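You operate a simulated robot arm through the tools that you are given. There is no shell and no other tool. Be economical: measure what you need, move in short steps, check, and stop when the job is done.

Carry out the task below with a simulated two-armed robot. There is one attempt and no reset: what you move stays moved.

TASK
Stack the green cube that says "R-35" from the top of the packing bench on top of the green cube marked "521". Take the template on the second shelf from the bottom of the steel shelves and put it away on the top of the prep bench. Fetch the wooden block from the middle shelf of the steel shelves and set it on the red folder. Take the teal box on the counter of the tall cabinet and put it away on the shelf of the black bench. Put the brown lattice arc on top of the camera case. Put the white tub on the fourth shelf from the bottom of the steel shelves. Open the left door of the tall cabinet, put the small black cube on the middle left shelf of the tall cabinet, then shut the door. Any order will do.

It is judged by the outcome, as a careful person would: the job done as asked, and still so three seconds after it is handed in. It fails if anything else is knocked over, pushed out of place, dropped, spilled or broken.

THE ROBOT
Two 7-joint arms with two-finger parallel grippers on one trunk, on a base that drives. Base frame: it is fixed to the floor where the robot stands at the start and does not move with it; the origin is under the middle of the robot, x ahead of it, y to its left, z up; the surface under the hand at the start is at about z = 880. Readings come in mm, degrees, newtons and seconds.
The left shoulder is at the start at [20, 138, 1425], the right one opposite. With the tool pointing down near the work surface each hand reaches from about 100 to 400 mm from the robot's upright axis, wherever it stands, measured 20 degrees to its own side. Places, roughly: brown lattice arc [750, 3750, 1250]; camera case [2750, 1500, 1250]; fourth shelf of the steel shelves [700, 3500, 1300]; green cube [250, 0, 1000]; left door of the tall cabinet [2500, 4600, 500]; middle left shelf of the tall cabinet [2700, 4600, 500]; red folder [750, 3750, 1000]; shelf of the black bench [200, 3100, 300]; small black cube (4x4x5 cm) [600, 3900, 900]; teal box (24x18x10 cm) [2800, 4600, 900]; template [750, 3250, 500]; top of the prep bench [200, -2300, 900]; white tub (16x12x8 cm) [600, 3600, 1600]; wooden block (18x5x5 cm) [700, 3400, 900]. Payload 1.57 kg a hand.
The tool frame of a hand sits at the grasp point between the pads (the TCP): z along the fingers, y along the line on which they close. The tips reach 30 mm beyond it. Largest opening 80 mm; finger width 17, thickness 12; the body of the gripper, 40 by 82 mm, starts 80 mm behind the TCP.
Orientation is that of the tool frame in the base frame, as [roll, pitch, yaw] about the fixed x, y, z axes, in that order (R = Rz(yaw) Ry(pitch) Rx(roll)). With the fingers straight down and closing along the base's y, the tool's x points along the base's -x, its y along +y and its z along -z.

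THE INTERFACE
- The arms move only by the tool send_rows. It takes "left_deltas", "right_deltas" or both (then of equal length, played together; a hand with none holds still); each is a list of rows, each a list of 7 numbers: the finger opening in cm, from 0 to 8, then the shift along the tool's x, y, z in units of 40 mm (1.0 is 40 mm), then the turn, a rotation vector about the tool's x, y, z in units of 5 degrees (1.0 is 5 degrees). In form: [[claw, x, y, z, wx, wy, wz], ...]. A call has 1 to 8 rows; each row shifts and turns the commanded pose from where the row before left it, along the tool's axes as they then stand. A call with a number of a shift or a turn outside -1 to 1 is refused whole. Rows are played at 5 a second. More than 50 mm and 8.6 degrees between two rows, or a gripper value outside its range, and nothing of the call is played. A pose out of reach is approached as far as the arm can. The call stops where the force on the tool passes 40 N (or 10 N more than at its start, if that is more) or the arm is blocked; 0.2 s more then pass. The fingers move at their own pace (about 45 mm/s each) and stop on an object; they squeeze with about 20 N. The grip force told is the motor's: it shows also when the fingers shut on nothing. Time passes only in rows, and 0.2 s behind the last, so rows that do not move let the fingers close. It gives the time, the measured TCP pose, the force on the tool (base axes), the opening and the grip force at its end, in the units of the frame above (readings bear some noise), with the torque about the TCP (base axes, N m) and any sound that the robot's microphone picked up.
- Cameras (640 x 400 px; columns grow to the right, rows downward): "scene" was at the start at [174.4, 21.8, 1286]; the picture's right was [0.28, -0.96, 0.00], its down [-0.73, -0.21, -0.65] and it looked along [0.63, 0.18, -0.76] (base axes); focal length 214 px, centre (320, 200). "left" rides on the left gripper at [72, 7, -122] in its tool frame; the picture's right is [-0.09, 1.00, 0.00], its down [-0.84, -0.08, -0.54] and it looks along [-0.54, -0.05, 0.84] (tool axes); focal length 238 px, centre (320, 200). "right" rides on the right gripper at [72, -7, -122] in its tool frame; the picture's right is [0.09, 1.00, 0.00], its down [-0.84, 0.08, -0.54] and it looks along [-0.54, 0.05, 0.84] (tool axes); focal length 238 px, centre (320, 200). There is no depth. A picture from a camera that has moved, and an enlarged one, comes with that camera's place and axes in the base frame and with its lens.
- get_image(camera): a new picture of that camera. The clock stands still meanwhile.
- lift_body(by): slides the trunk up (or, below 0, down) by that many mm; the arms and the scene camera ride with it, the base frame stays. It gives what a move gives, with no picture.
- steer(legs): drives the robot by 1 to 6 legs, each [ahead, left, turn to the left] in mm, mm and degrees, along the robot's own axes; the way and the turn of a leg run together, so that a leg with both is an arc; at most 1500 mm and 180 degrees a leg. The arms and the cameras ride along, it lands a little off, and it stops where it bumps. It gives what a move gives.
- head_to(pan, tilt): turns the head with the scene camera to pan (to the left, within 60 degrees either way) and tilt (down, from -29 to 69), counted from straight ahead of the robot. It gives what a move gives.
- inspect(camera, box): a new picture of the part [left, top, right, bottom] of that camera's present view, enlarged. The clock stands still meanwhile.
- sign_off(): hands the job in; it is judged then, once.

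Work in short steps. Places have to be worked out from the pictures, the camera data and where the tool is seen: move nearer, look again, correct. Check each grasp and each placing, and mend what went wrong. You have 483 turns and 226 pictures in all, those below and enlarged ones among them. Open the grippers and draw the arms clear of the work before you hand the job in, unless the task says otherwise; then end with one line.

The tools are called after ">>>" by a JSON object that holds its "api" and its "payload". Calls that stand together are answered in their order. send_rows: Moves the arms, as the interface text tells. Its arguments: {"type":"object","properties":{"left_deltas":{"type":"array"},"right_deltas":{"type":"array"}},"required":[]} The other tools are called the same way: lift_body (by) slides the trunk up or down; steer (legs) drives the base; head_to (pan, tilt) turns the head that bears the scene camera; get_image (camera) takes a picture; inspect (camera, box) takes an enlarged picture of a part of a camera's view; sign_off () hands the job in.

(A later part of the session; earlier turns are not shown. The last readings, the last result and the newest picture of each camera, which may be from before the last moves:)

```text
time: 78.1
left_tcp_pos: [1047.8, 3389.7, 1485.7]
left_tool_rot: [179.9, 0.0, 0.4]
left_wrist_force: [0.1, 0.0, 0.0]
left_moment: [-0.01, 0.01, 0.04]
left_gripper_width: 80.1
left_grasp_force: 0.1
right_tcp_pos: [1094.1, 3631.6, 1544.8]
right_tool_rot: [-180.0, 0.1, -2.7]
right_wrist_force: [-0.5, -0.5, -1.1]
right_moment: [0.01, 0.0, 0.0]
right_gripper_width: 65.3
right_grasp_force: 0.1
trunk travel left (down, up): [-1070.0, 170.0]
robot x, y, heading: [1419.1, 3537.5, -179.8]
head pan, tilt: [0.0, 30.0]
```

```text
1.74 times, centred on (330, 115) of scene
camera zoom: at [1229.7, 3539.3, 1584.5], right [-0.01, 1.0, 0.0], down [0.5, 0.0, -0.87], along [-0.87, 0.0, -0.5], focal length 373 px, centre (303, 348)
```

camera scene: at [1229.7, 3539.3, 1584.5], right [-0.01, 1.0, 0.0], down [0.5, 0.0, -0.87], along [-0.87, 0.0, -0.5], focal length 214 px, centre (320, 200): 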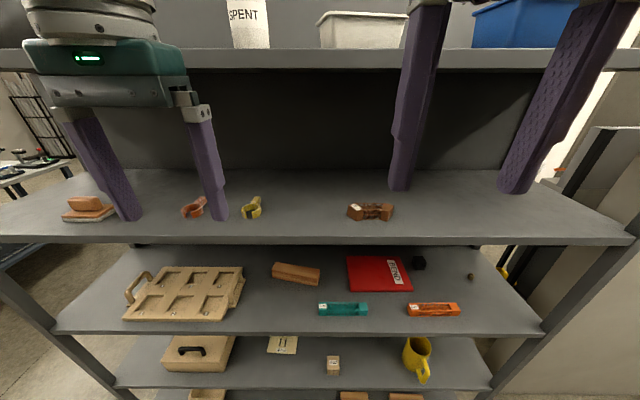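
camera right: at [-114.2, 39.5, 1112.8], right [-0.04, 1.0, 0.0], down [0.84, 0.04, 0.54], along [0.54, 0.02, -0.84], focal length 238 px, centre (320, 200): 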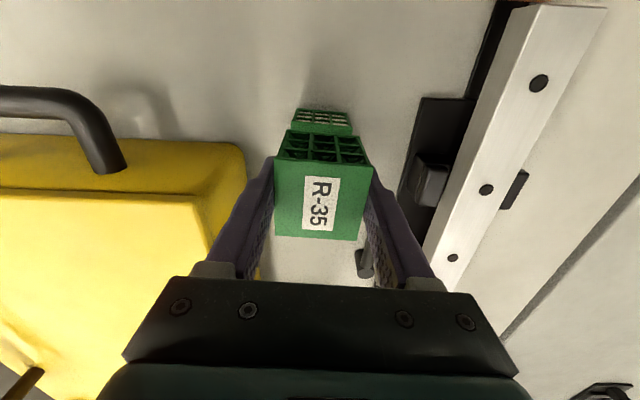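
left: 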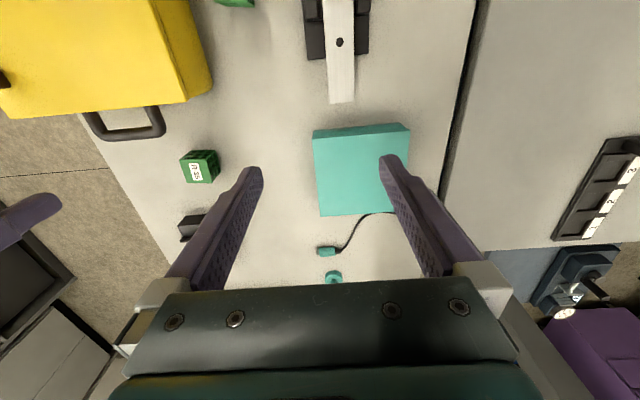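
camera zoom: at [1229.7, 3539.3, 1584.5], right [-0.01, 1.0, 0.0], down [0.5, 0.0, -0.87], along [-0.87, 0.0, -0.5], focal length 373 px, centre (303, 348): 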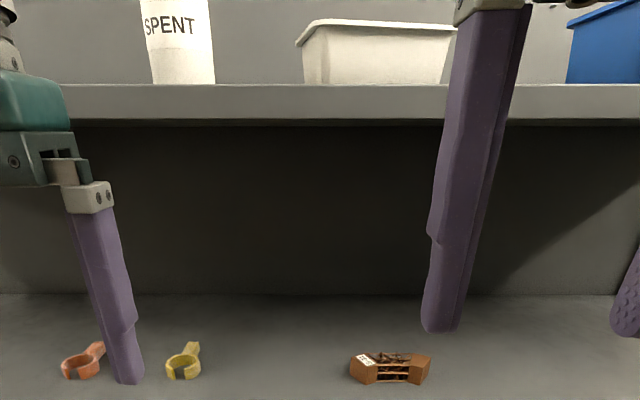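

Arc, folder, block, template, cube, tub are identified. I raise the trunk to view the tub from above.

>>> {"api": "lift_body", "payload": {"by": 170}}

>>> {"api": "head_to", "payload": {"pan": 0, "tilt": 10}}

>>> {"api": "get_image", "payload": {"camera": "scene"}}

>>> {"api": "get_image", "payload": {"camera": "right"}}

```text
time: 80.0
left_tcp_pos: [1045.9, 3388.3, 1656.5]
left_tool_rot: [-180.0, 0.0, 0.4]
left_wrist_force: [0.9, 0.4, 0.0]
left_moment: [0.01, 0.01, -0.01]
left_gripper_width: 80.2
left_grasp_force: 0.0
right_tcp_pos: [1094.8, 3631.6, 1714.9]
right_tool_rot: [-179.9, 0.0, -2.6]
right_wrist_force: [0.7, 0.2, -0.6]
right_moment: [0.0, 0.03, 0.0]
right_gripper_width: 64.9
right_grasp_force: 0.1
trunk travel left (down, up): [-1240.0, 0.0]
robot x, y, heading: [1420.0, 3541.4, -179.6]
head pan, tilt: [0.0, 30.0]
```

```text
time: 80.8
left_tcp_pos: [1047.3, 3389.5, 1655.6]
left_tool_rot: [-180.0, -0.1, 0.3]
left_wrist_force: [-0.5, -0.4, -0.4]
left_moment: [0.03, 0.0, 0.03]
left_gripper_width: 79.8
left_grasp_force: 0.1
right_tcp_pos: [1094.2, 3631.8, 1715.2]
right_tool_rot: [-180.0, 0.1, -2.6]
right_wrist_force: [-0.5, -0.3, 0.4]
right_moment: [0.03, 0.0, 0.0]
right_gripper_width: 65.1
right_grasp_force: 0.0
trunk travel left (down, up): [-1240.0, 0.0]
robot x, y, heading: [1420.7, 3542.0, -179.8]
head pan, tilt: [0.0, 10.0]
```

```text
194 pictures are left
camera scene: at [1227.2, 3539.3, 1786.7], right [-0.01, 1.0, 0.0], down [0.17, 0.0, -0.98], along [-0.98, -0.01, -0.17], focal length 214 px, centre (320, 200)
```

scene: 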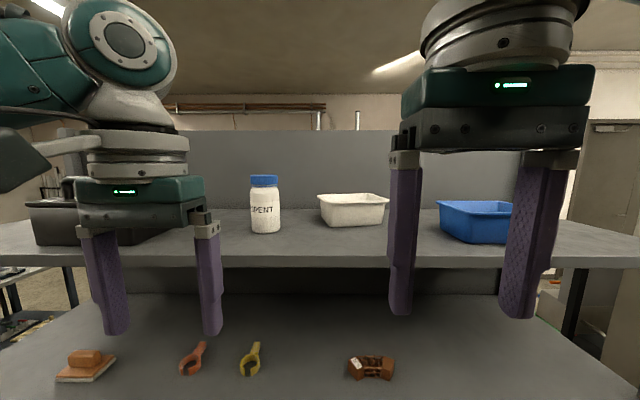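

```text
193 pictures are left
camera right: at [1166.4, 3634.4, 1837.4], right [0.05, -1.0, 0.0], down [-0.84, -0.04, 0.54], along [-0.54, -0.02, -0.84], focal length 238 px, centre (320, 200)
```

right: 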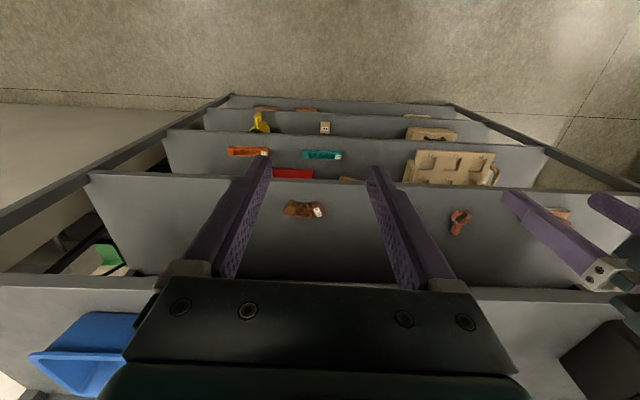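

I zoom on the tub for its pose.

>>> {"api": "inspect", "payload": {"camera": "scene", "box": [240, 160, 440, 280]}}

```text
3.20 times, centred on (340, 220) of scene
camera zoom: at [1227.2, 3539.3, 1786.7], right [-0.01, 1.0, 0.0], down [0.17, 0.0, -0.98], along [-0.98, -0.01, -0.17], focal length 686 px, centre (256, 136)
```

zoom: 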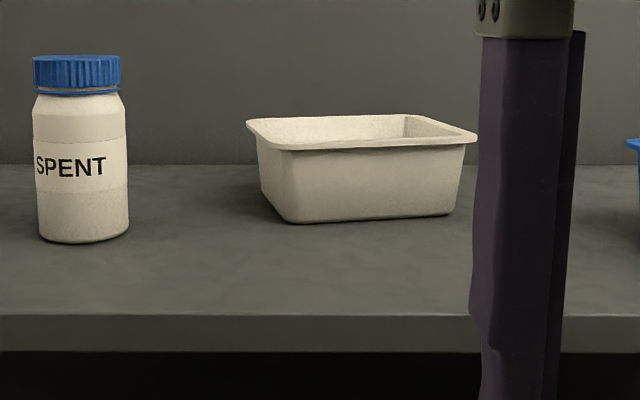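

The tub is turned about 12°. I pitch the right hand 40° forward in free space and look with its camera.

>>> {"api": "send_rows", "payload": {"right_deltas": [[8, 0, 0, 0, 0, -1, 0], [8, 0, 0, 0, 0, -1, 0], [8, 0, 0, 0, 0, -1, 0], [8, 0, 0, 0, 0, -1, 0], [8, 0, 0, 0, 0, -1, 0], [8, 0, 0, 0, 0, -1, 0], [8, 0, 0, 0, 0, -1, 0], [8, 0, 0, 0, 0, -1, 0]]}}

>>> {"api": "get_image", "payload": {"camera": "right"}}

```text
time: 82.6
left_tcp_pos: [1046.5, 3389.6, 1656.2]
left_tool_rot: [-179.9, 0.0, 0.3]
left_wrist_force: [0.0, -0.6, 0.2]
left_moment: [0.0, 0.01, 0.02]
left_gripper_width: 80.2
left_grasp_force: 0.0
right_tcp_pos: [1094.5, 3631.7, 1715.5]
right_tool_rot: [180.0, 40.1, -2.7]
right_wrist_force: [-0.9, -0.6, 0.2]
right_moment: [0.0, 0.03, -0.01]
right_gripper_width: 79.9
right_grasp_force: 0.0
trunk travel left (down, up): [-1240.0, 0.0]
robot x, y, heading: [1418.4, 3541.6, -179.6]
head pan, tilt: [0.0, 10.0]
```

```text
191 pictures are left
camera right: at [1227.9, 3631.6, 1762.3], right [0.02, -1.0, -0.06], down [-0.29, -0.06, 0.95], along [-0.96, 0.0, -0.29], focal length 238 px, centre (320, 200)
```

right: 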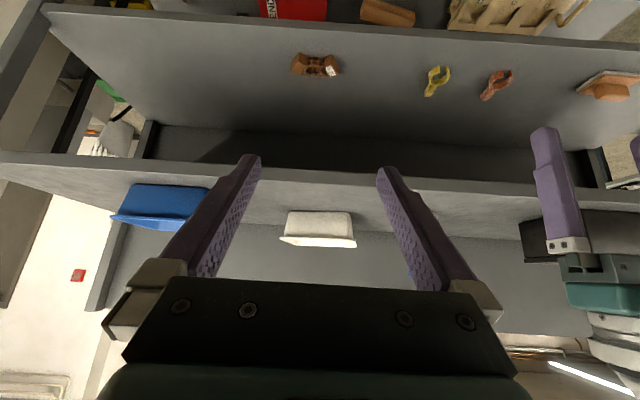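

I draw the left hand back and up so that I can approach the shelf with the right hand.

>>> {"api": "send_rows", "payload": {"left_deltas": [[8, 0.8, 0, -0.9, 0, 0, 0], [8, 0.8, 0, -0.9, 0, 0, 0], [8, 0.8, 0, -0.9, 0, 0, 0], [8, 0.8, 0, -0.9, 0, 0, 0], [8, 0.6, 0, -0.9, 0, 0, 0]]}}

>>> {"api": "steer", "payload": {"legs": [[200, 0, 0]]}}

>>> {"api": "get_image", "payload": {"camera": "right"}}

>>> {"api": "get_image", "payload": {"camera": "scene"}}

```text
time: 83.7
left_tcp_pos: [1203.3, 3373.9, 1724.4]
left_tool_rot: [172.1, -19.2, 3.8]
left_wrist_force: [0.4, 0.8, -0.3]
left_moment: [0.02, 0.0, 0.03]
left_gripper_width: 80.0
left_grasp_force: 0.0
right_tcp_pos: [1093.7, 3632.4, 1713.7]
right_tool_rot: [-179.9, 40.1, -2.7]
right_wrist_force: [0.2, 0.4, 0.5]
right_moment: [0.01, 0.0, -0.01]
right_gripper_width: 79.8
right_grasp_force: 0.0
trunk travel left (down, up): [-1240.0, 0.0]
robot x, y, heading: [1423.6, 3537.5, -179.4]
head pan, tilt: [0.0, 10.0]
stopped in row 5 (left hand): the arm was blocked; the commanded pose is now the measured one
```

```text
time: 85.3
left_tcp_pos: [1006.1, 3371.2, 1725.9]
left_tool_rot: [172.1, -19.1, 3.9]
left_wrist_force: [-1.3, -0.1, 0.6]
left_moment: [-0.01, -0.03, 0.01]
left_gripper_width: 79.8
left_grasp_force: 0.0
right_tcp_pos: [895.7, 3630.3, 1714.6]
right_tool_rot: [-179.8, 40.1, -2.6]
right_wrist_force: [0.4, 0.4, 0.2]
right_moment: [0.01, 0.04, 0.0]
right_gripper_width: 79.8
right_grasp_force: 0.0
trunk travel left (down, up): [-1240.0, 0.0]
robot x, y, heading: [1222.9, 3540.3, -179.6]
head pan, tilt: [0.0, 10.0]
```

```text
190 pictures are left
camera right: at [1029.5, 3629.8, 1762.4], right [0.03, -1.0, -0.06], down [-0.29, -0.07, 0.95], along [-0.96, -0.01, -0.3], focal length 238 px, centre (320, 200)
```

right: 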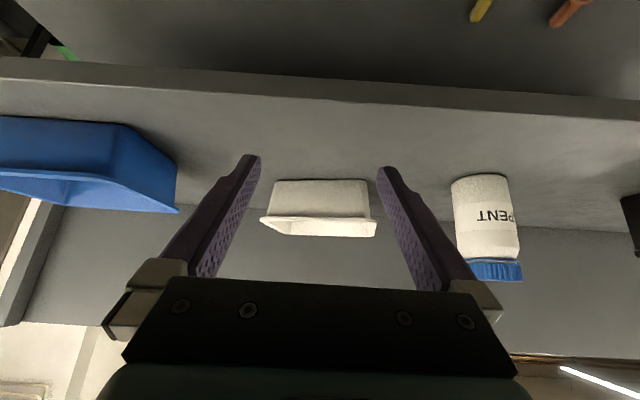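

```text
189 pictures are left
camera scene: at [1029.0, 3537.5, 1786.7], right [-0.01, 1.0, 0.0], down [0.17, 0.0, -0.98], along [-0.98, -0.01, -0.17], focal length 214 px, centre (320, 200)
```

scene: 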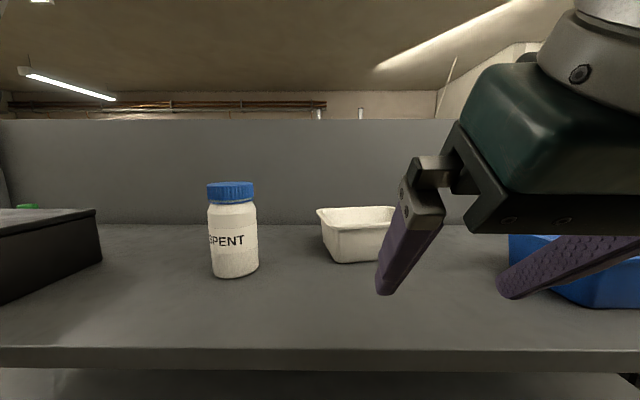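

I zoom both views on the tub to triangulate the rim.

>>> {"api": "inspect", "payload": {"camera": "scene", "box": [290, 190, 410, 280]}}

>>> {"api": "inspect", "payload": {"camera": "right", "box": [250, 165, 390, 255]}}

```text
4.44 times, centred on (350, 235) of scene
camera zoom: at [1029.0, 3537.5, 1786.7], right [-0.01, 1.0, 0.0], down [0.17, 0.0, -0.98], along [-0.98, -0.01, -0.17], focal length 953 px, centre (187, 44)
```

zoom: 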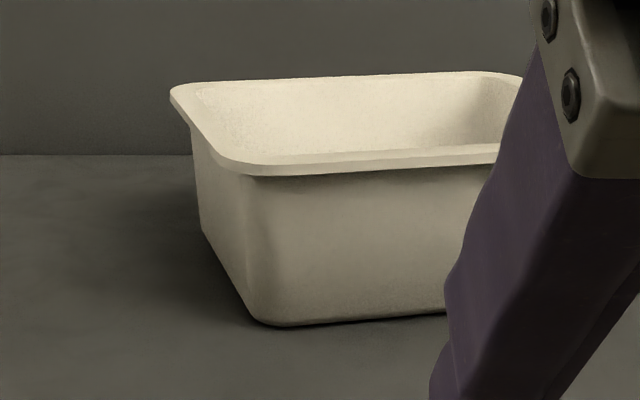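

```text
4.44 times, centred on (320, 210) of right
camera zoom: at [1029.5, 3629.8, 1762.4], right [0.03, -1.0, -0.06], down [-0.29, -0.07, 0.95], along [-0.96, -0.01, -0.3], focal length 1059 px, centre (320, 156)
```

zoom: 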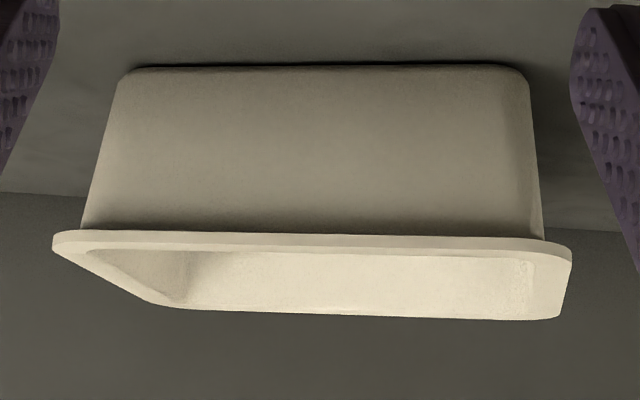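

Tub rim at z≈1683, right wall runs from about (684,3713) to (554,3690), so the tub is yawed ~11°. I yaw the right hand to match and pitch further to 55°.

>>> {"api": "send_rows", "payload": {"right_deltas": [[8, 0, 0, 0, -0.587, 0, -0.7], [8, 0, 0, 0, -0.587, 0, -0.7], [8, 0, 0, 0, -0.587, 0, -0.7], [8, 0, 0, 0, 0, -1, 0], [8, 0, 0, 0, 0, -1, 0], [8, 0, 0, 0, 0, -1, 0]]}}

```text
time: 86.7
left_tcp_pos: [1005.4, 3372.6, 1724.7]
left_tool_rot: [172.0, -19.3, 4.0]
left_wrist_force: [0.3, -0.6, 0.5]
left_moment: [0.01, -0.03, -0.01]
left_gripper_width: 80.1
left_grasp_force: 0.0
right_tcp_pos: [864.7, 3612.8, 1713.1]
right_tool_rot: [-179.8, 55.0, 11.3]
right_wrist_force: [-0.2, 0.5, 0.3]
right_moment: [-0.01, -0.02, 0.01]
right_gripper_width: 80.2
right_grasp_force: 0.1
right hand out of reach, approached as far as the arm can: row 4, 5, 6
trunk travel left (down, up): [-1240.0, 0.0]
robot x, y, heading: [1223.7, 3542.1, -179.7]
head pan, tilt: [0.0, 10.0]
```

The pose is reached (slightly extended). I raise 40 mm and drive over so the TCP comes above the tub's right wall.

>>> {"api": "send_rows", "payload": {"right_deltas": [[8, -0.82, 0, -0.57, 0, 0, 0]]}}

>>> {"api": "steer", "payload": {"legs": [[0, -90, 0], [190, 0, 0]]}}

>>> {"api": "get_image", "payload": {"camera": "right"}}

>>> {"api": "get_image", "payload": {"camera": "scene"}}

```text
time: 87.1
left_tcp_pos: [1005.4, 3372.0, 1725.3]
left_tool_rot: [172.1, -19.1, 3.9]
left_wrist_force: [0.3, 0.0, -0.1]
left_moment: [-0.01, -0.02, -0.02]
left_gripper_width: 79.9
left_grasp_force: 0.1
right_tcp_pos: [861.3, 3611.2, 1752.0]
right_tool_rot: [-179.7, 55.0, 11.3]
right_wrist_force: [-0.1, -0.8, -1.1]
right_moment: [0.01, 0.0, 0.01]
right_gripper_width: 80.2
right_grasp_force: 0.1
trunk travel left (down, up): [-1240.0, 0.0]
robot x, y, heading: [1221.7, 3540.2, -179.7]
head pan, tilt: [0.0, 10.0]
```

```text
time: 89.3
left_tcp_pos: [817.3, 3460.1, 1724.6]
left_tool_rot: [172.1, -19.1, 3.9]
left_wrist_force: [0.1, 1.1, -0.7]
left_moment: [0.0, -0.01, -0.05]
left_gripper_width: 80.2
left_grasp_force: 0.1
right_tcp_pos: [673.6, 3699.6, 1752.8]
right_tool_rot: [-179.8, 55.1, 11.2]
right_wrist_force: [-0.3, -0.3, 0.2]
right_moment: [-0.02, 0.0, 0.01]
right_gripper_width: 79.9
right_grasp_force: 0.1
trunk travel left (down, up): [-1240.0, 0.0]
robot x, y, heading: [1036.1, 3627.7, -179.2]
head pan, tilt: [0.0, 10.0]
```

```text
186 pictures are left
camera right: at [810.2, 3733.1, 1764.0], right [0.24, -0.97, -0.08], down [-0.02, -0.08, 1.0], along [-0.97, -0.24, -0.04], focal length 238 px, centre (320, 200)
```

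right: 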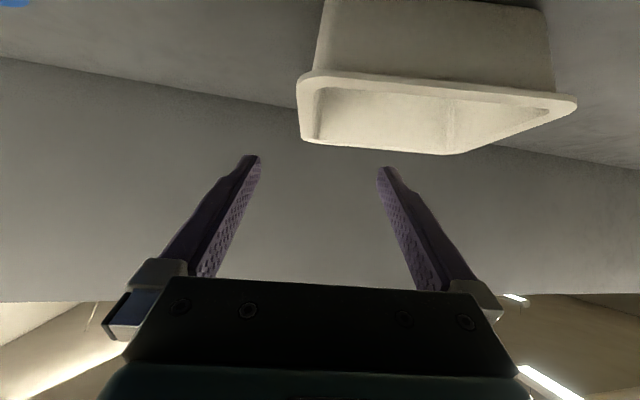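

```text
185 pictures are left
camera scene: at [840.3, 3625.6, 1786.7], right [-0.01, 1.0, 0.0], down [0.17, 0.0, -0.98], along [-0.98, -0.01, -0.17], focal length 214 px, centre (320, 200)
```

scene: 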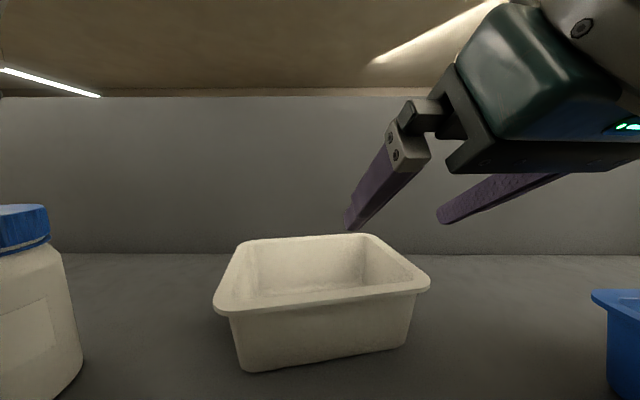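

The rim is at z≈1688; right wall outer edge from (672,3716) to (557,3689). I move above its middle, check, then lower.

>>> {"api": "send_rows", "payload": {"right_deltas": [[8, -0.37, -0.09, 0.52, 0, 0, 0], [8, -0.37, -0.09, 0.52, 0, 0, 0]]}}

>>> {"api": "get_image", "payload": {"camera": "scene"}}

```text
time: 89.9
left_tcp_pos: [817.6, 3460.3, 1726.7]
left_tool_rot: [172.0, -19.2, 3.9]
left_wrist_force: [-0.8, 0.9, 1.0]
left_moment: [-0.01, -0.01, 0.02]
left_gripper_width: 80.1
left_grasp_force: 0.1
right_tcp_pos: [622.2, 3697.4, 1751.4]
right_tool_rot: [-179.8, 54.9, 11.4]
right_wrist_force: [-0.2, -0.2, -0.1]
right_moment: [-0.02, 0.01, -0.02]
right_gripper_width: 79.9
right_grasp_force: 0.2
trunk travel left (down, up): [-1240.0, 0.0]
robot x, y, heading: [1033.3, 3627.6, -179.5]
head pan, tilt: [0.0, 10.0]
```

```text
184 pictures are left
camera scene: at [840.3, 3625.6, 1786.7], right [-0.01, 1.0, 0.0], down [0.17, 0.0, -0.98], along [-0.98, -0.01, -0.17], focal length 214 px, centre (320, 200)
```

scene: 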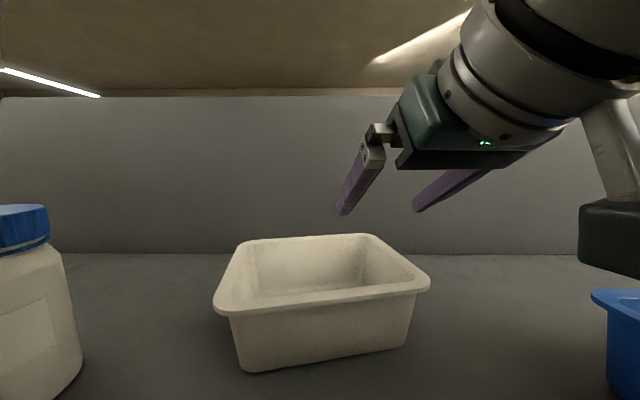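

A dark part of the right arm hangs near the blue bin; I pan the head to judge that clearance before lowering.

>>> {"api": "head_to", "payload": {"pan": -50, "tilt": 15}}

>>> {"api": "get_image", "payload": {"camera": "scene"}}

```text
time: 91.1
left_tcp_pos: [817.9, 3460.6, 1725.0]
left_tool_rot: [172.0, -19.1, 3.9]
left_wrist_force: [1.0, 0.1, 0.2]
left_moment: [0.0, 0.04, 0.01]
left_gripper_width: 79.8
left_grasp_force: 0.0
right_tcp_pos: [621.8, 3696.9, 1752.0]
right_tool_rot: [-179.8, 54.9, 11.2]
right_wrist_force: [0.1, -0.1, -0.1]
right_moment: [0.04, -0.01, -0.01]
right_gripper_width: 80.1
right_grasp_force: 0.0
trunk travel left (down, up): [-1240.0, 0.0]
robot x, y, heading: [1032.9, 3625.9, -179.6]
head pan, tilt: [-50.0, 15.0]
```

```text
183 pictures are left
camera scene: at [872.6, 3697.4, 1778.6], right [0.76, 0.65, 0.0], down [0.17, -0.2, -0.97], along [-0.63, 0.73, -0.26], focal length 214 px, centre (320, 200)
```

scene: 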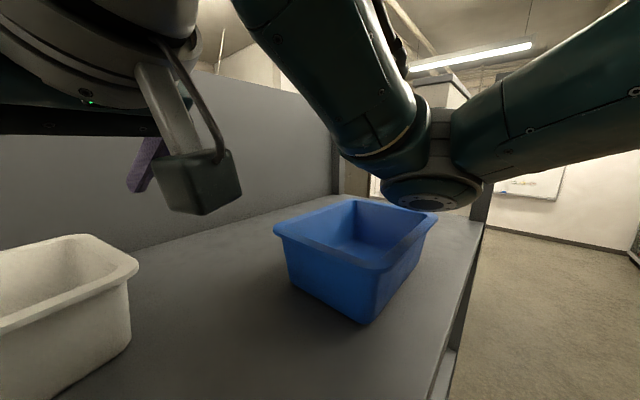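

The elbow is close above the blue bin. I back the robot 100 mm and extend the arm instead, so the elbow stays outside the shelf.

>>> {"api": "steer", "payload": {"legs": [[-100, 0, 0]]}}

>>> {"api": "send_rows", "payload": {"right_deltas": [[8, -0.47, -0.16, 0.67, 0, 0, 0], [8, -0.47, -0.16, 0.67, 0, 0, 0], [8, -0.47, -0.16, 0.67, 0, 0, 0]]}}

>>> {"api": "get_image", "payload": {"camera": "scene"}}

```text
time: 92.2
left_tcp_pos: [916.0, 3460.8, 1725.1]
left_tool_rot: [172.0, -19.2, 3.9]
left_wrist_force: [0.1, 0.0, 0.0]
left_moment: [-0.01, -0.02, 0.02]
left_gripper_width: 80.0
left_grasp_force: 0.1
right_tcp_pos: [719.1, 3697.6, 1753.1]
right_tool_rot: [-179.8, 55.0, 11.2]
right_wrist_force: [0.5, 0.4, -0.3]
right_moment: [0.03, 0.0, 0.01]
right_gripper_width: 79.8
right_grasp_force: 0.1
trunk travel left (down, up): [-1240.0, 0.0]
robot x, y, heading: [1133.2, 3629.3, -179.8]
head pan, tilt: [-50.0, 15.0]
```

```text
time: 93.0
left_tcp_pos: [917.2, 3461.4, 1724.7]
left_tool_rot: [171.9, -19.2, 3.9]
left_wrist_force: [-0.2, -0.4, 0.4]
left_moment: [-0.03, -0.01, 0.0]
left_gripper_width: 79.7
left_grasp_force: 0.1
right_tcp_pos: [621.3, 3697.1, 1750.8]
right_tool_rot: [-179.8, 55.0, 11.4]
right_wrist_force: [0.0, 0.2, -0.3]
right_moment: [0.01, 0.02, -0.01]
right_gripper_width: 79.9
right_grasp_force: 0.1
trunk travel left (down, up): [-1240.0, 0.0]
robot x, y, heading: [1138.2, 3627.8, -179.3]
head pan, tilt: [-50.0, 15.0]
```

```text
182 pictures are left
camera scene: at [972.0, 3698.3, 1778.6], right [0.76, 0.65, 0.0], down [0.17, -0.2, -0.97], along [-0.63, 0.73, -0.26], focal length 214 px, centre (320, 200)
```

scene: 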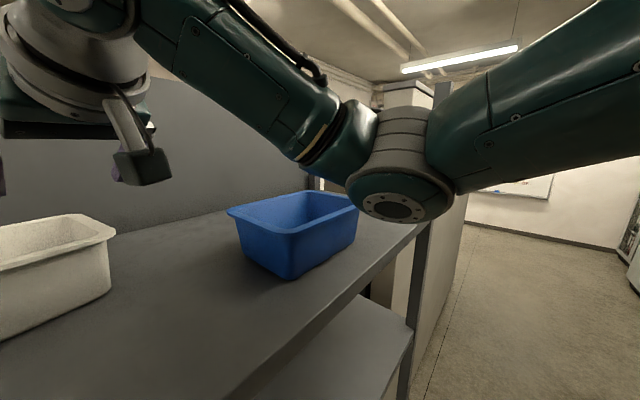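

Elbow is clear now. I lower the fingers astride the wall to z≈1684 and check.

>>> {"api": "head_to", "payload": {"pan": -20, "tilt": 20}}

>>> {"api": "send_rows", "payload": {"right_deltas": [[8, 0.55, 0, 0.385, 0, 0, 0], [8, 0.55, 0, 0.385, 0, 0, 0], [8, 0.27, 0, 0.19, 0, 0, 0]]}}

>>> {"api": "get_image", "payload": {"camera": "scene"}}

```text
time: 94.0
left_tcp_pos: [916.2, 3461.0, 1725.8]
left_tool_rot: [172.1, -19.2, 4.0]
left_wrist_force: [0.3, 0.8, 0.5]
left_moment: [-0.02, -0.04, 0.0]
left_gripper_width: 80.2
left_grasp_force: 0.1
right_tcp_pos: [621.6, 3696.9, 1751.9]
right_tool_rot: [-179.9, 55.0, 11.2]
right_wrist_force: [0.1, 0.4, 0.4]
right_moment: [-0.03, -0.03, 0.0]
right_gripper_width: 79.9
right_grasp_force: 0.1
trunk travel left (down, up): [-1240.0, 0.0]
robot x, y, heading: [1129.7, 3628.7, -179.7]
head pan, tilt: [-20.0, 20.0]
```

```text
time: 94.8
left_tcp_pos: [916.7, 3460.7, 1726.3]
left_tool_rot: [172.0, -19.2, 4.0]
left_wrist_force: [0.7, 0.3, 0.2]
left_moment: [0.01, -0.01, -0.03]
left_gripper_width: 79.8
left_grasp_force: 0.0
right_tcp_pos: [621.9, 3698.7, 1685.0]
right_tool_rot: [-179.8, 55.0, 11.3]
right_wrist_force: [-1.0, -0.6, 0.3]
right_moment: [0.06, 0.0, -0.01]
right_gripper_width: 80.2
right_grasp_force: 0.1
trunk travel left (down, up): [-1240.0, 0.0]
robot x, y, heading: [1132.8, 3628.0, -179.4]
head pan, tilt: [-20.0, 20.0]
```

```text
181 pictures are left
camera scene: at [944.9, 3658.4, 1770.5], right [0.33, 0.94, 0.0], down [0.32, -0.11, -0.94], along [-0.89, 0.31, -0.34], focal length 214 px, centre (320, 200)
```

scene: 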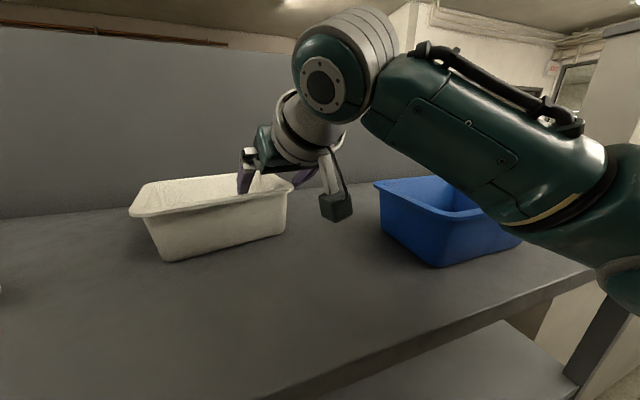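

I zoom in to confirm the fingers straddle the wall.

>>> {"api": "inspect", "payload": {"camera": "scene", "box": [120, 100, 360, 270]}}

>>> {"api": "get_image", "payload": {"camera": "right"}}

```text
2.35 times, centred on (240, 185) of scene
camera zoom: at [944.9, 3658.4, 1770.5], right [0.33, 0.94, 0.0], down [0.32, -0.11, -0.94], along [-0.89, 0.31, -0.34], focal length 505 px, centre (508, 235)
```

zoom: 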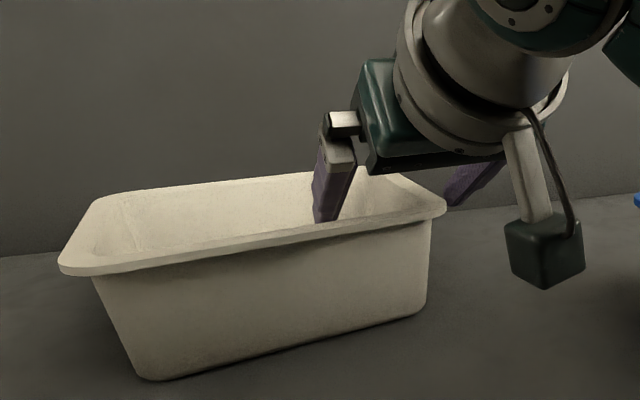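

```text
179 pictures are left
camera right: at [758.4, 3731.7, 1697.3], right [0.24, -0.97, -0.08], down [-0.02, -0.08, 1.0], along [-0.97, -0.24, -0.04], focal length 238 px, centre (320, 200)
```

right: 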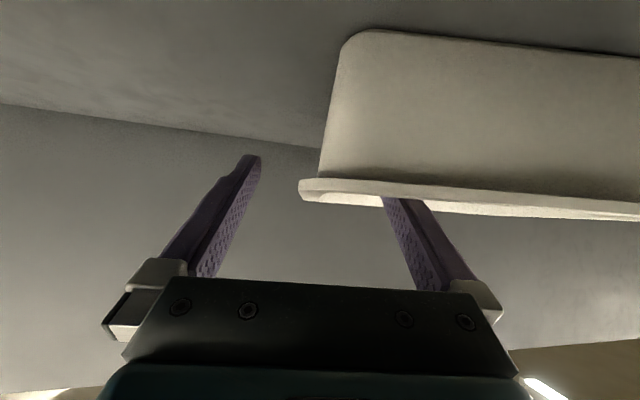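

The fingers straddle the wall. I close on it.

>>> {"api": "send_rows", "payload": {"right_deltas": [[4, 0, 0, 0, 0, 0, 0], [2, 0, 0, 0, 0, 0, 0], [0, 0, 0, 0, 0, 0, 0], [0, 0, 0, 0, 0, 0, 0], [0, 0, 0, 0, 0, 0, 0]]}}

>>> {"api": "inspect", "payload": {"camera": "scene", "box": [120, 100, 360, 270]}}

```text
time: 96.0
left_tcp_pos: [916.2, 3461.8, 1725.9]
left_tool_rot: [172.0, -19.3, 3.9]
left_wrist_force: [0.2, 0.0, -0.1]
left_moment: [-0.02, -0.01, -0.01]
left_gripper_width: 80.0
left_grasp_force: 0.0
right_tcp_pos: [621.9, 3697.0, 1686.3]
right_tool_rot: [-180.0, 55.1, 11.1]
right_wrist_force: [1.3, -1.2, 1.8]
right_moment: [-0.49, 0.06, 0.18]
right_gripper_width: 5.3
right_grasp_force: 16.6
trunk travel left (down, up): [-1240.0, 0.0]
robot x, y, heading: [1132.4, 3626.6, -179.7]
head pan, tilt: [-20.0, 20.0]
```

```text
2.35 times, centred on (240, 185) of scene
camera zoom: at [944.9, 3658.4, 1770.5], right [0.33, 0.94, 0.0], down [0.32, -0.11, -0.94], along [-0.89, 0.31, -0.34], focal length 505 px, centre (508, 235)
```

zoom: 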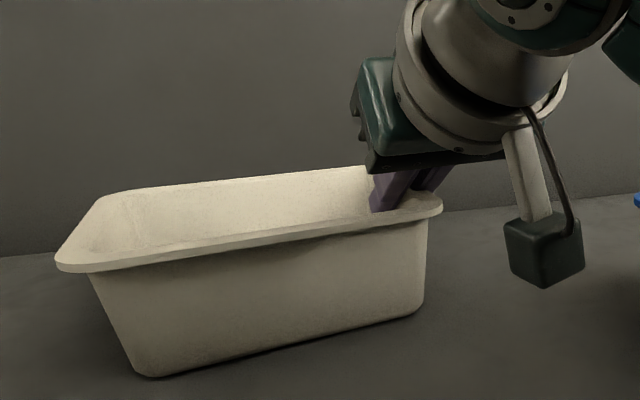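

Gripped at 5 mm (wall). I lift gently and check.

>>> {"api": "send_rows", "payload": {"right_deltas": [[0, -0.3, 0, -0.2, 0, 0, 0], [0, -0.55, 0, -0.385, 0, 0, 0], [0, -0.55, 0, -0.385, 0, 0, 0], [0, 0, 0, 0, 0, 0, 0]]}}

>>> {"api": "inspect", "payload": {"camera": "scene", "box": [120, 60, 420, 270]}}

```text
time: 97.0
left_tcp_pos: [916.5, 3461.3, 1726.7]
left_tool_rot: [172.1, -19.2, 3.9]
left_wrist_force: [0.0, 0.7, 0.4]
left_moment: [-0.04, 0.0, 0.02]
left_gripper_width: 79.9
left_grasp_force: 0.0
right_tcp_pos: [621.1, 3696.2, 1753.9]
right_tool_rot: [-179.8, 54.9, 11.3]
right_wrist_force: [0.6, -0.1, -1.6]
right_moment: [0.1, 0.02, 0.01]
right_gripper_width: 3.7
right_grasp_force: 20.0
trunk travel left (down, up): [-1240.0, 0.0]
robot x, y, heading: [1133.3, 3627.6, -179.6]
head pan, tilt: [-20.0, 20.0]
```

```text
1.90 times, centred on (270, 165) of scene
camera zoom: at [944.9, 3658.4, 1770.4], right [0.33, 0.94, 0.0], down [0.32, -0.11, -0.94], along [-0.89, 0.31, -0.34], focal length 408 px, centre (415, 267)
```

zoom: 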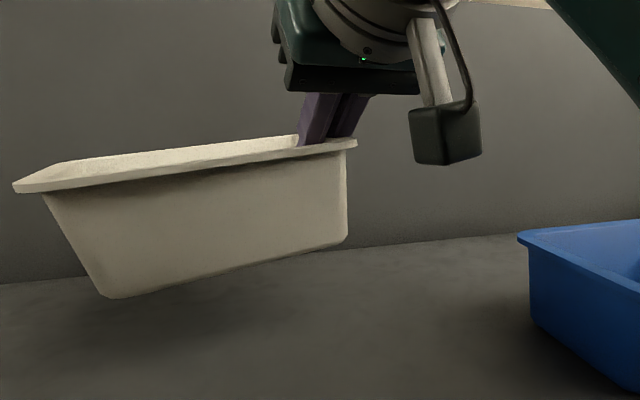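

The tub is lifted level. I back out of the shelf, then look at the fourth shelf again to choose the spot.

>>> {"api": "steer", "payload": {"legs": [[-450, 0, 0], [0, -265, 0]]}}

>>> {"api": "lift_body", "payload": {"by": -330}}

>>> {"api": "head_to", "payload": {"pan": 0, "tilt": 15}}

>>> {"api": "get_image", "payload": {"camera": "scene"}}

```text
time: 101.2
left_tcp_pos: [1370.5, 3726.5, 1725.7]
left_tool_rot: [172.0, -19.2, 3.9]
left_wrist_force: [-0.6, 0.7, 0.2]
left_moment: [-0.03, 0.02, 0.02]
left_gripper_width: 79.8
left_grasp_force: 0.1
right_tcp_pos: [1074.2, 3963.4, 1754.0]
right_tool_rot: [-179.8, 55.0, 11.2]
right_wrist_force: [0.2, -0.4, -1.9]
right_moment: [0.11, 0.02, 0.04]
right_gripper_width: 3.9
right_grasp_force: 19.9
trunk travel left (down, up): [-1240.0, 0.0]
robot x, y, heading: [1588.7, 3892.9, -179.8]
head pan, tilt: [-20.0, 20.0]
```

```text
time: 104.5
left_tcp_pos: [1371.0, 3727.2, 1395.8]
left_tool_rot: [172.1, -19.2, 4.0]
left_wrist_force: [0.6, -0.4, -0.3]
left_moment: [-0.01, 0.02, -0.02]
left_gripper_width: 80.2
left_grasp_force: 0.2
right_tcp_pos: [1076.0, 3963.1, 1423.6]
right_tool_rot: [-179.8, 54.9, 11.2]
right_wrist_force: [-0.6, -0.3, -1.6]
right_moment: [0.12, 0.03, -0.03]
right_gripper_width: 3.6
right_grasp_force: 20.0
trunk travel left (down, up): [-910.0, 330.0]
robot x, y, heading: [1588.4, 3890.9, -179.9]
head pan, tilt: [-20.0, 20.0]
```

```text
time: 105.3
left_tcp_pos: [1371.1, 3727.5, 1395.4]
left_tool_rot: [172.1, -19.1, 3.9]
left_wrist_force: [-1.3, -0.2, -0.5]
left_moment: [0.01, 0.04, -0.01]
left_gripper_width: 80.3
left_grasp_force: 0.1
right_tcp_pos: [1075.4, 3962.3, 1423.5]
right_tool_rot: [-179.8, 55.0, 11.2]
right_wrist_force: [0.3, 0.7, -2.1]
right_moment: [0.09, 0.02, -0.02]
right_gripper_width: 3.7
right_grasp_force: 20.5
trunk travel left (down, up): [-910.0, 330.0]
robot x, y, heading: [1582.7, 3896.9, -179.8]
head pan, tilt: [0.0, 15.0]
```

```text
176 pictures are left
camera scene: at [1393.3, 3892.1, 1448.6], right [-0.01, 1.0, 0.0], down [0.26, 0.0, -0.97], along [-0.97, -0.01, -0.26], focal length 214 px, centre (320, 200)
```

scene: 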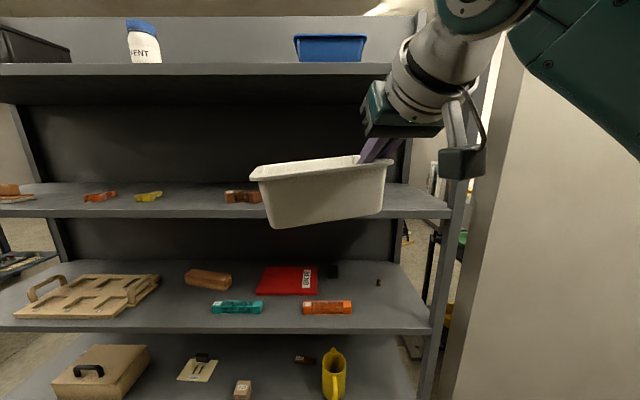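

I check the clearance to the panel on the right before advancing.

>>> {"api": "head_to", "payload": {"pan": -45, "tilt": 15}}

>>> {"api": "get_image", "payload": {"camera": "scene"}}

```text
time: 106.4
left_tcp_pos: [1370.6, 3726.4, 1395.8]
left_tool_rot: [172.0, -19.2, 3.8]
left_wrist_force: [-0.2, 0.1, -0.2]
left_moment: [0.0, -0.01, -0.01]
left_gripper_width: 79.7
left_grasp_force: 0.1
right_tcp_pos: [1074.3, 3962.0, 1424.2]
right_tool_rot: [-179.8, 55.0, 11.2]
right_wrist_force: [1.0, -0.2, -2.3]
right_moment: [0.12, 0.01, 0.02]
right_gripper_width: 3.7
right_grasp_force: 19.9
trunk travel left (down, up): [-910.0, 330.0]
robot x, y, heading: [1586.9, 3896.7, -179.9]
head pan, tilt: [-45.0, 15.0]
```

```text
175 pictures are left
camera scene: at [1420.1, 3958.2, 1448.6], right [0.7, 0.71, 0.0], down [0.18, -0.18, -0.97], along [-0.69, 0.68, -0.26], focal length 214 px, centre (320, 200)
```

scene: 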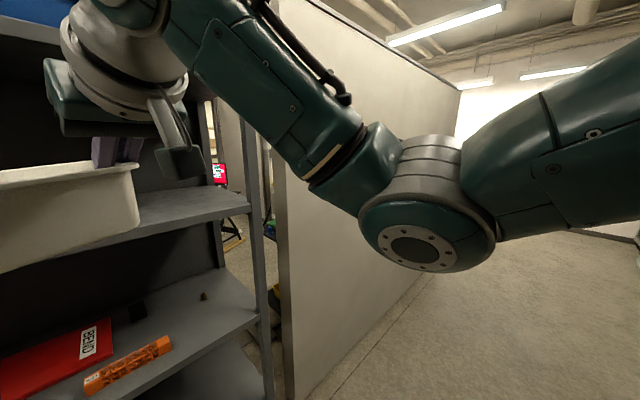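

The panel lies further along +y at x≈750, so the aisle is free. I lower 40 mm and advance over the fourth shelf.

>>> {"api": "lift_body", "payload": {"by": -40}}

>>> {"api": "steer", "payload": {"legs": [[200, 0, 0]]}}

>>> {"api": "head_to", "payload": {"pan": 0, "tilt": 15}}

>>> {"api": "get_image", "payload": {"camera": "scene"}}

```text
time: 107.2
left_tcp_pos: [1370.1, 3726.8, 1354.9]
left_tool_rot: [172.1, -19.3, 3.9]
left_wrist_force: [0.3, -0.4, -0.6]
left_moment: [-0.03, 0.01, 0.0]
left_gripper_width: 79.9
left_grasp_force: 0.1
right_tcp_pos: [1075.9, 3962.7, 1382.6]
right_tool_rot: [-179.8, 55.0, 11.3]
right_wrist_force: [-0.7, 0.4, -2.3]
right_moment: [0.12, -0.02, 0.02]
right_gripper_width: 3.6
right_grasp_force: 19.7
trunk travel left (down, up): [-870.0, 370.0]
robot x, y, heading: [1587.5, 3889.4, -179.5]
head pan, tilt: [-45.0, 15.0]
```

```text
time: 108.8
left_tcp_pos: [1172.8, 3726.1, 1354.6]
left_tool_rot: [172.0, -19.1, 3.9]
left_wrist_force: [-0.1, -0.4, -1.0]
left_moment: [-0.02, 0.0, 0.01]
left_gripper_width: 80.1
left_grasp_force: 0.0
right_tcp_pos: [879.1, 3960.7, 1382.8]
right_tool_rot: [-179.8, 55.1, 11.3]
right_wrist_force: [-0.8, -0.2, -1.2]
right_moment: [0.1, 0.02, 0.02]
right_gripper_width: 3.7
right_grasp_force: 20.1
trunk travel left (down, up): [-870.0, 370.0]
robot x, y, heading: [1392.5, 3892.6, -179.4]
head pan, tilt: [-45.0, 15.0]
```

```text
time: 110.0
left_tcp_pos: [1173.3, 3726.8, 1355.5]
left_tool_rot: [172.0, -19.2, 3.9]
left_wrist_force: [0.2, 0.2, -0.2]
left_moment: [0.0, 0.0, -0.02]
left_gripper_width: 80.2
left_grasp_force: 0.1
right_tcp_pos: [877.6, 3961.4, 1382.3]
right_tool_rot: [-179.8, 54.9, 11.1]
right_wrist_force: [0.7, 0.2, -1.3]
right_moment: [0.13, 0.03, 0.02]
right_gripper_width: 3.5
right_grasp_force: 19.8
trunk travel left (down, up): [-870.0, 370.0]
robot x, y, heading: [1390.8, 3889.4, -179.7]
head pan, tilt: [0.0, 15.0]
```

```text
174 pictures are left
camera scene: at [1196.0, 3890.8, 1408.6], right [-0.01, 1.0, 0.0], down [0.26, 0.0, -0.97], along [-0.97, -0.01, -0.26], focal length 214 px, centre (320, 200)
```

scene: 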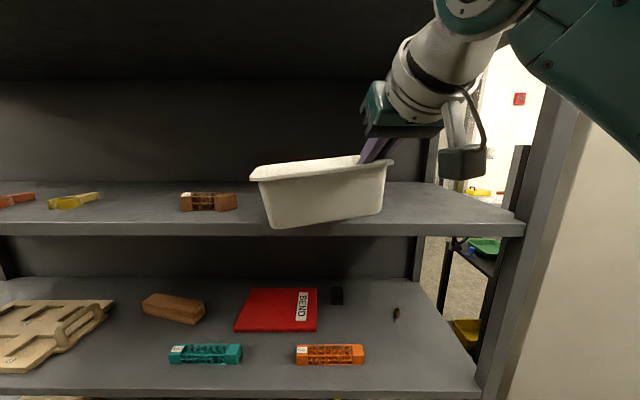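

Clearances look fine: the tub's bottom is ~30 mm above the shelf. I advance 150 mm.

>>> {"api": "steer", "payload": {"legs": [[150, 0, 0]]}}

>>> {"api": "get_image", "payload": {"camera": "scene"}}

```text
time: 111.3
left_tcp_pos: [1024.5, 3725.4, 1355.0]
left_tool_rot: [172.0, -19.2, 3.7]
left_wrist_force: [0.1, -0.3, -0.1]
left_moment: [0.02, -0.01, -0.03]
left_gripper_width: 80.1
left_grasp_force: 0.1
right_tcp_pos: [727.8, 3962.8, 1383.1]
right_tool_rot: [-179.7, 55.0, 11.1]
right_wrist_force: [-0.8, -0.3, -1.3]
right_moment: [0.15, 0.02, -0.02]
right_gripper_width: 3.9
right_grasp_force: 20.3
trunk travel left (down, up): [-870.0, 370.0]
robot x, y, heading: [1236.4, 3889.5, -179.4]
head pan, tilt: [0.0, 15.0]
```

```text
173 pictures are left
camera scene: at [1045.8, 3890.2, 1408.6], right [-0.01, 1.0, 0.0], down [0.26, 0.0, -0.97], along [-0.97, 0.0, -0.26], focal length 214 px, centre (320, 200)
```

scene: 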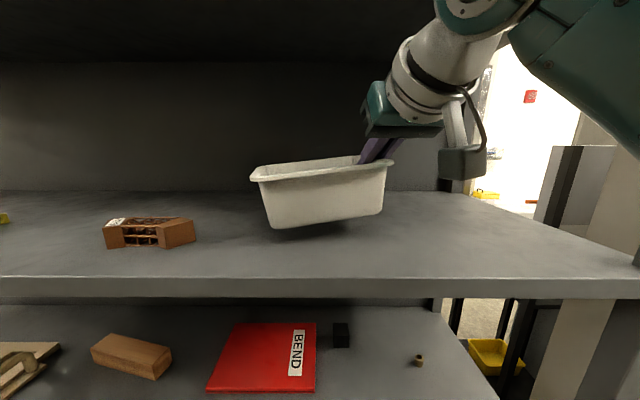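

Well positioned. I lower 24 mm, then in small steps to contact.

>>> {"api": "send_rows", "payload": {"right_deltas": [[0, 0.25, 0, 0.17, 0, 0, 0], [0, 0.25, 0, 0.17, 0, 0, 0], [0, 0, 0, 0, 0, 0, 0]]}}

>>> {"api": "inspect", "payload": {"camera": "scene", "box": [220, 120, 420, 270]}}

```text
time: 112.1
left_tcp_pos: [1022.4, 3724.4, 1355.8]
left_tool_rot: [172.0, -19.2, 3.7]
left_wrist_force: [0.4, 0.6, -0.2]
left_moment: [-0.02, 0.0, -0.03]
left_gripper_width: 79.8
left_grasp_force: 0.0
right_tcp_pos: [727.9, 3961.5, 1359.0]
right_tool_rot: [-179.8, 55.0, 11.1]
right_wrist_force: [0.5, 0.1, 0.2]
right_moment: [-0.11, 0.0, 0.06]
right_gripper_width: 3.7
right_grasp_force: 20.0
trunk travel left (down, up): [-870.0, 370.0]
robot x, y, heading: [1239.0, 3890.7, -179.6]
head pan, tilt: [0.0, 15.0]
```

```text
2.67 times, centred on (320, 195) of scene
camera zoom: at [1045.7, 3890.2, 1408.6], right [-0.01, 1.0, 0.0], down [0.26, 0.0, -0.97], along [-0.97, 0.0, -0.26], focal length 572 px, centre (320, 213)
```

zoom: 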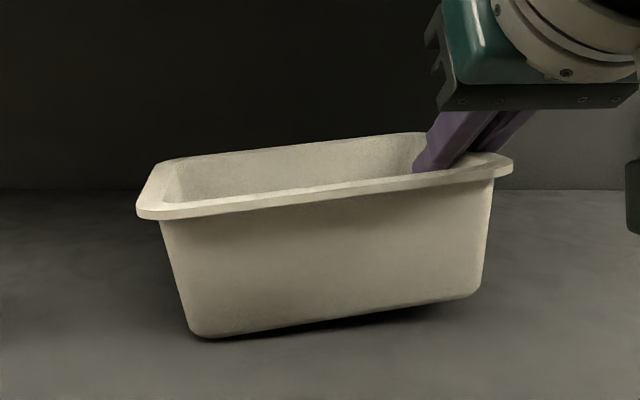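

The left end touches first. I continue down in small steps so it settles.

>>> {"api": "send_rows", "payload": {"right_deltas": [[0, 0.08, 0, 0.057, 0, 0, 0], [0, 0.08, 0, 0.057, 0, 0, 0], [0, 0, 0, 0, 0, 0, 0]]}}

>>> {"api": "inspect", "payload": {"camera": "scene", "box": [220, 120, 420, 270]}}

```text
time: 112.9
left_tcp_pos: [1023.5, 3725.3, 1354.4]
left_tool_rot: [172.0, -19.1, 3.7]
left_wrist_force: [0.3, 0.2, 0.5]
left_moment: [0.01, -0.02, -0.02]
left_gripper_width: 80.0
left_grasp_force: 0.1
right_tcp_pos: [729.1, 3961.2, 1350.5]
right_tool_rot: [-179.8, 54.9, 11.1]
right_wrist_force: [2.1, 1.4, 2.9]
right_moment: [-0.54, 0.1, 0.17]
right_gripper_width: 4.3
right_grasp_force: 20.1
trunk travel left (down, up): [-870.0, 370.0]
robot x, y, heading: [1239.7, 3893.5, -179.9]
head pan, tilt: [0.0, 15.0]
```

```text
2.67 times, centred on (320, 195) of scene
camera zoom: at [1045.6, 3890.2, 1408.7], right [-0.01, 1.0, 0.0], down [0.26, 0.0, -0.97], along [-0.97, 0.0, -0.26], focal length 572 px, centre (320, 213)
```

zoom: 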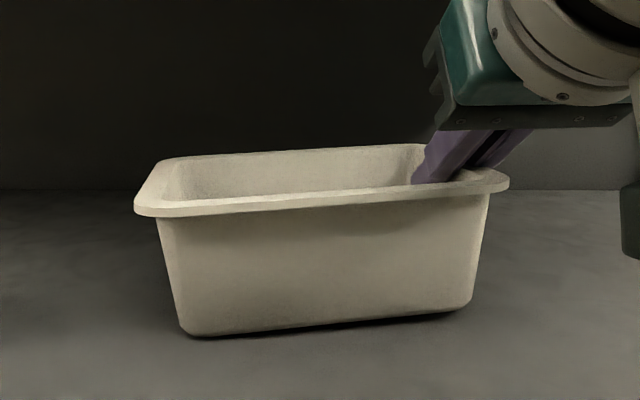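

Nearly down; another few mm, then release.

>>> {"api": "send_rows", "payload": {"right_deltas": [[0, 0.07, 0, 0.05, 0, 0, 0], [0, 0.07, 0, 0.05, 0, 0, 0], [0, 0, 0, 0, 0, 0, 0], [2, 0, 0, 0, 0, 0, 0], [4, 0, 0, 0, 0, 0, 0], [5, 0, 0, 0, 0, 0, 0]]}}

>>> {"api": "inspect", "payload": {"camera": "scene", "box": [220, 120, 420, 270]}}

```text
time: 114.3
left_tcp_pos: [1022.5, 3724.4, 1357.3]
left_tool_rot: [172.0, -19.2, 3.7]
left_wrist_force: [0.4, 0.1, -0.3]
left_moment: [0.0, -0.04, 0.02]
left_gripper_width: 80.0
left_grasp_force: 0.1
right_tcp_pos: [728.4, 3962.0, 1343.4]
right_tool_rot: [-179.7, 55.0, 11.1]
right_wrist_force: [-0.2, -0.1, -0.4]
right_moment: [-0.03, 0.03, -0.05]
right_gripper_width: 49.8
right_grasp_force: 0.0
trunk travel left (down, up): [-870.0, 370.0]
robot x, y, heading: [1238.2, 3890.2, -179.5]
head pan, tilt: [0.0, 15.0]
```

```text
2.67 times, centred on (320, 195) of scene
camera zoom: at [1045.6, 3890.2, 1408.6], right [-0.01, 1.0, 0.0], down [0.26, 0.0, -0.97], along [-0.97, 0.0, -0.26], focal length 572 px, centre (320, 213)
```

zoom: 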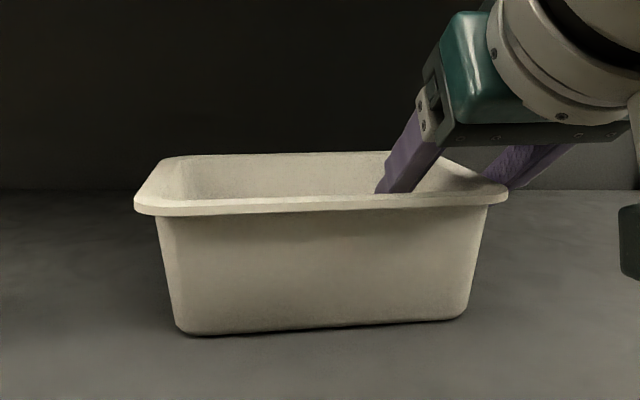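

The tub rests flat. I lift the fingers out 45 mm and back away.

>>> {"api": "send_rows", "payload": {"right_deltas": [[5, -0.46, 0, -0.32, 0, 0, 0], [5, -0.46, 0, -0.32, 0, 0, 0]]}}

>>> {"api": "steer", "payload": {"legs": [[-280, 0, 0]]}}

>>> {"api": "get_image", "payload": {"camera": "scene"}}

```text
time: 114.9
left_tcp_pos: [1022.4, 3724.9, 1355.5]
left_tool_rot: [172.0, -19.2, 3.7]
left_wrist_force: [0.0, 0.3, 0.1]
left_moment: [0.03, 0.01, -0.02]
left_gripper_width: 79.9
left_grasp_force: 0.1
right_tcp_pos: [728.4, 3961.4, 1387.8]
right_tool_rot: [-179.8, 54.8, 11.0]
right_wrist_force: [0.8, 0.0, -0.6]
right_moment: [0.03, -0.02, 0.01]
right_gripper_width: 50.2
right_grasp_force: 0.0
trunk travel left (down, up): [-870.0, 370.0]
robot x, y, heading: [1238.0, 3893.7, -179.9]
head pan, tilt: [0.0, 15.0]
```

```text
time: 116.9
left_tcp_pos: [1303.2, 3727.5, 1355.8]
left_tool_rot: [171.9, -19.3, 3.7]
left_wrist_force: [-0.3, -0.1, 0.8]
left_moment: [-0.01, 0.01, -0.02]
left_gripper_width: 79.8
left_grasp_force: 0.1
right_tcp_pos: [1008.6, 3963.7, 1387.7]
right_tool_rot: [-179.8, 55.0, 10.8]
right_wrist_force: [0.4, -0.1, -0.1]
right_moment: [0.02, -0.03, 0.01]
right_gripper_width: 49.6
right_grasp_force: 0.1
trunk travel left (down, up): [-870.0, 370.0]
robot x, y, heading: [1519.5, 3891.6, -180.0]
head pan, tilt: [0.0, 15.0]
```

```text
169 pictures are left
camera scene: at [1326.0, 3891.8, 1408.6], right [0.0, 1.0, 0.0], down [0.26, 0.0, -0.97], along [-0.97, 0.0, -0.26], focal length 214 px, centre (320, 200)
```

scene: 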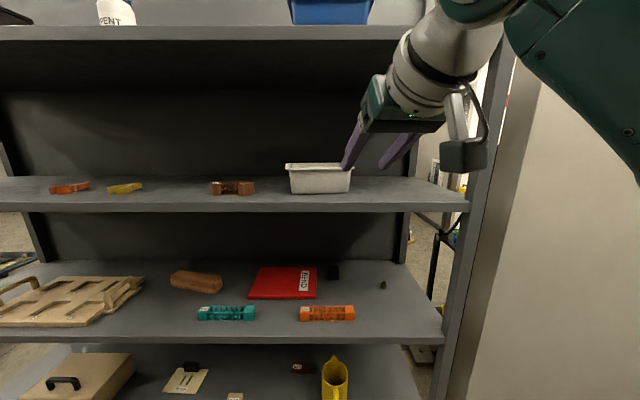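

Tub done. Next the arc; I look at it closely.

>>> {"api": "inspect", "payload": {"camera": "scene", "box": [190, 165, 280, 215]}}

>>> {"api": "head_to", "payload": {"pan": 0, "tilt": 35}}

>>> {"api": "inspect", "payload": {"camera": "scene", "box": [120, 120, 460, 340]}}

```text
7.11 times, centred on (235, 190) of scene
camera zoom: at [1326.0, 3891.8, 1408.6], right [0.0, 1.0, 0.0], down [0.26, 0.0, -0.97], along [-0.97, 0.0, -0.26], focal length 1525 px, centre (924, 271)
```

zoom: 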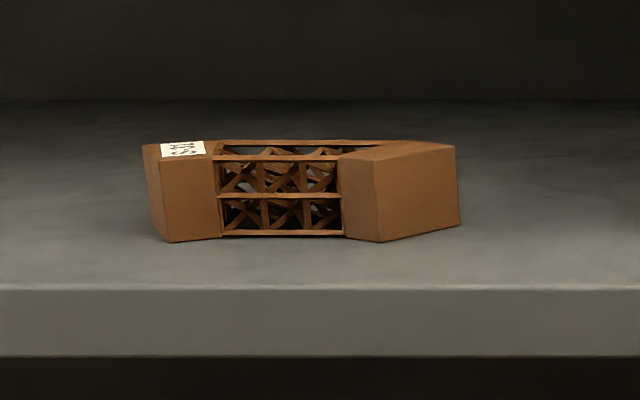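

```text
time: 117.7
left_tcp_pos: [1302.1, 3726.0, 1355.7]
left_tool_rot: [171.9, -19.2, 3.5]
left_wrist_force: [-0.3, -0.3, -0.1]
left_moment: [-0.01, 0.01, 0.05]
left_gripper_width: 80.1
left_grasp_force: 0.1
right_tcp_pos: [1008.8, 3964.4, 1388.0]
right_tool_rot: [-179.9, 54.9, 10.8]
right_wrist_force: [-0.6, 0.9, -0.8]
right_moment: [0.02, -0.02, 0.0]
right_gripper_width: 50.1
right_grasp_force: 0.0
trunk travel left (down, up): [-870.0, 370.0]
robot x, y, heading: [1515.3, 3895.7, -179.7]
head pan, tilt: [0.0, 35.0]
```

```text
1.82 times, centred on (290, 230) of scene
camera zoom: at [1331.3, 3891.8, 1376.7], right [0.0, 1.0, 0.0], down [0.57, 0.0, -0.82], along [-0.82, 0.0, -0.57], focal length 390 px, centre (374, 146)
```

zoom: 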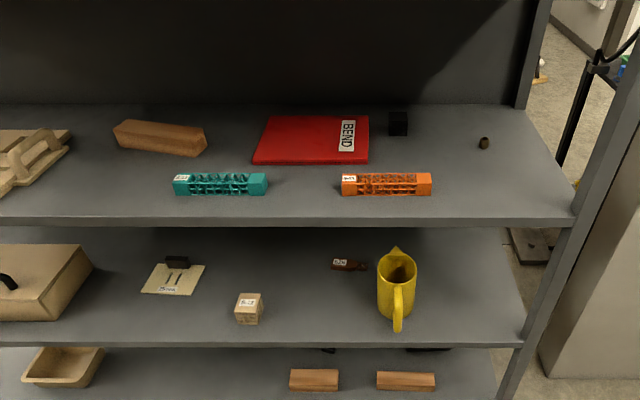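

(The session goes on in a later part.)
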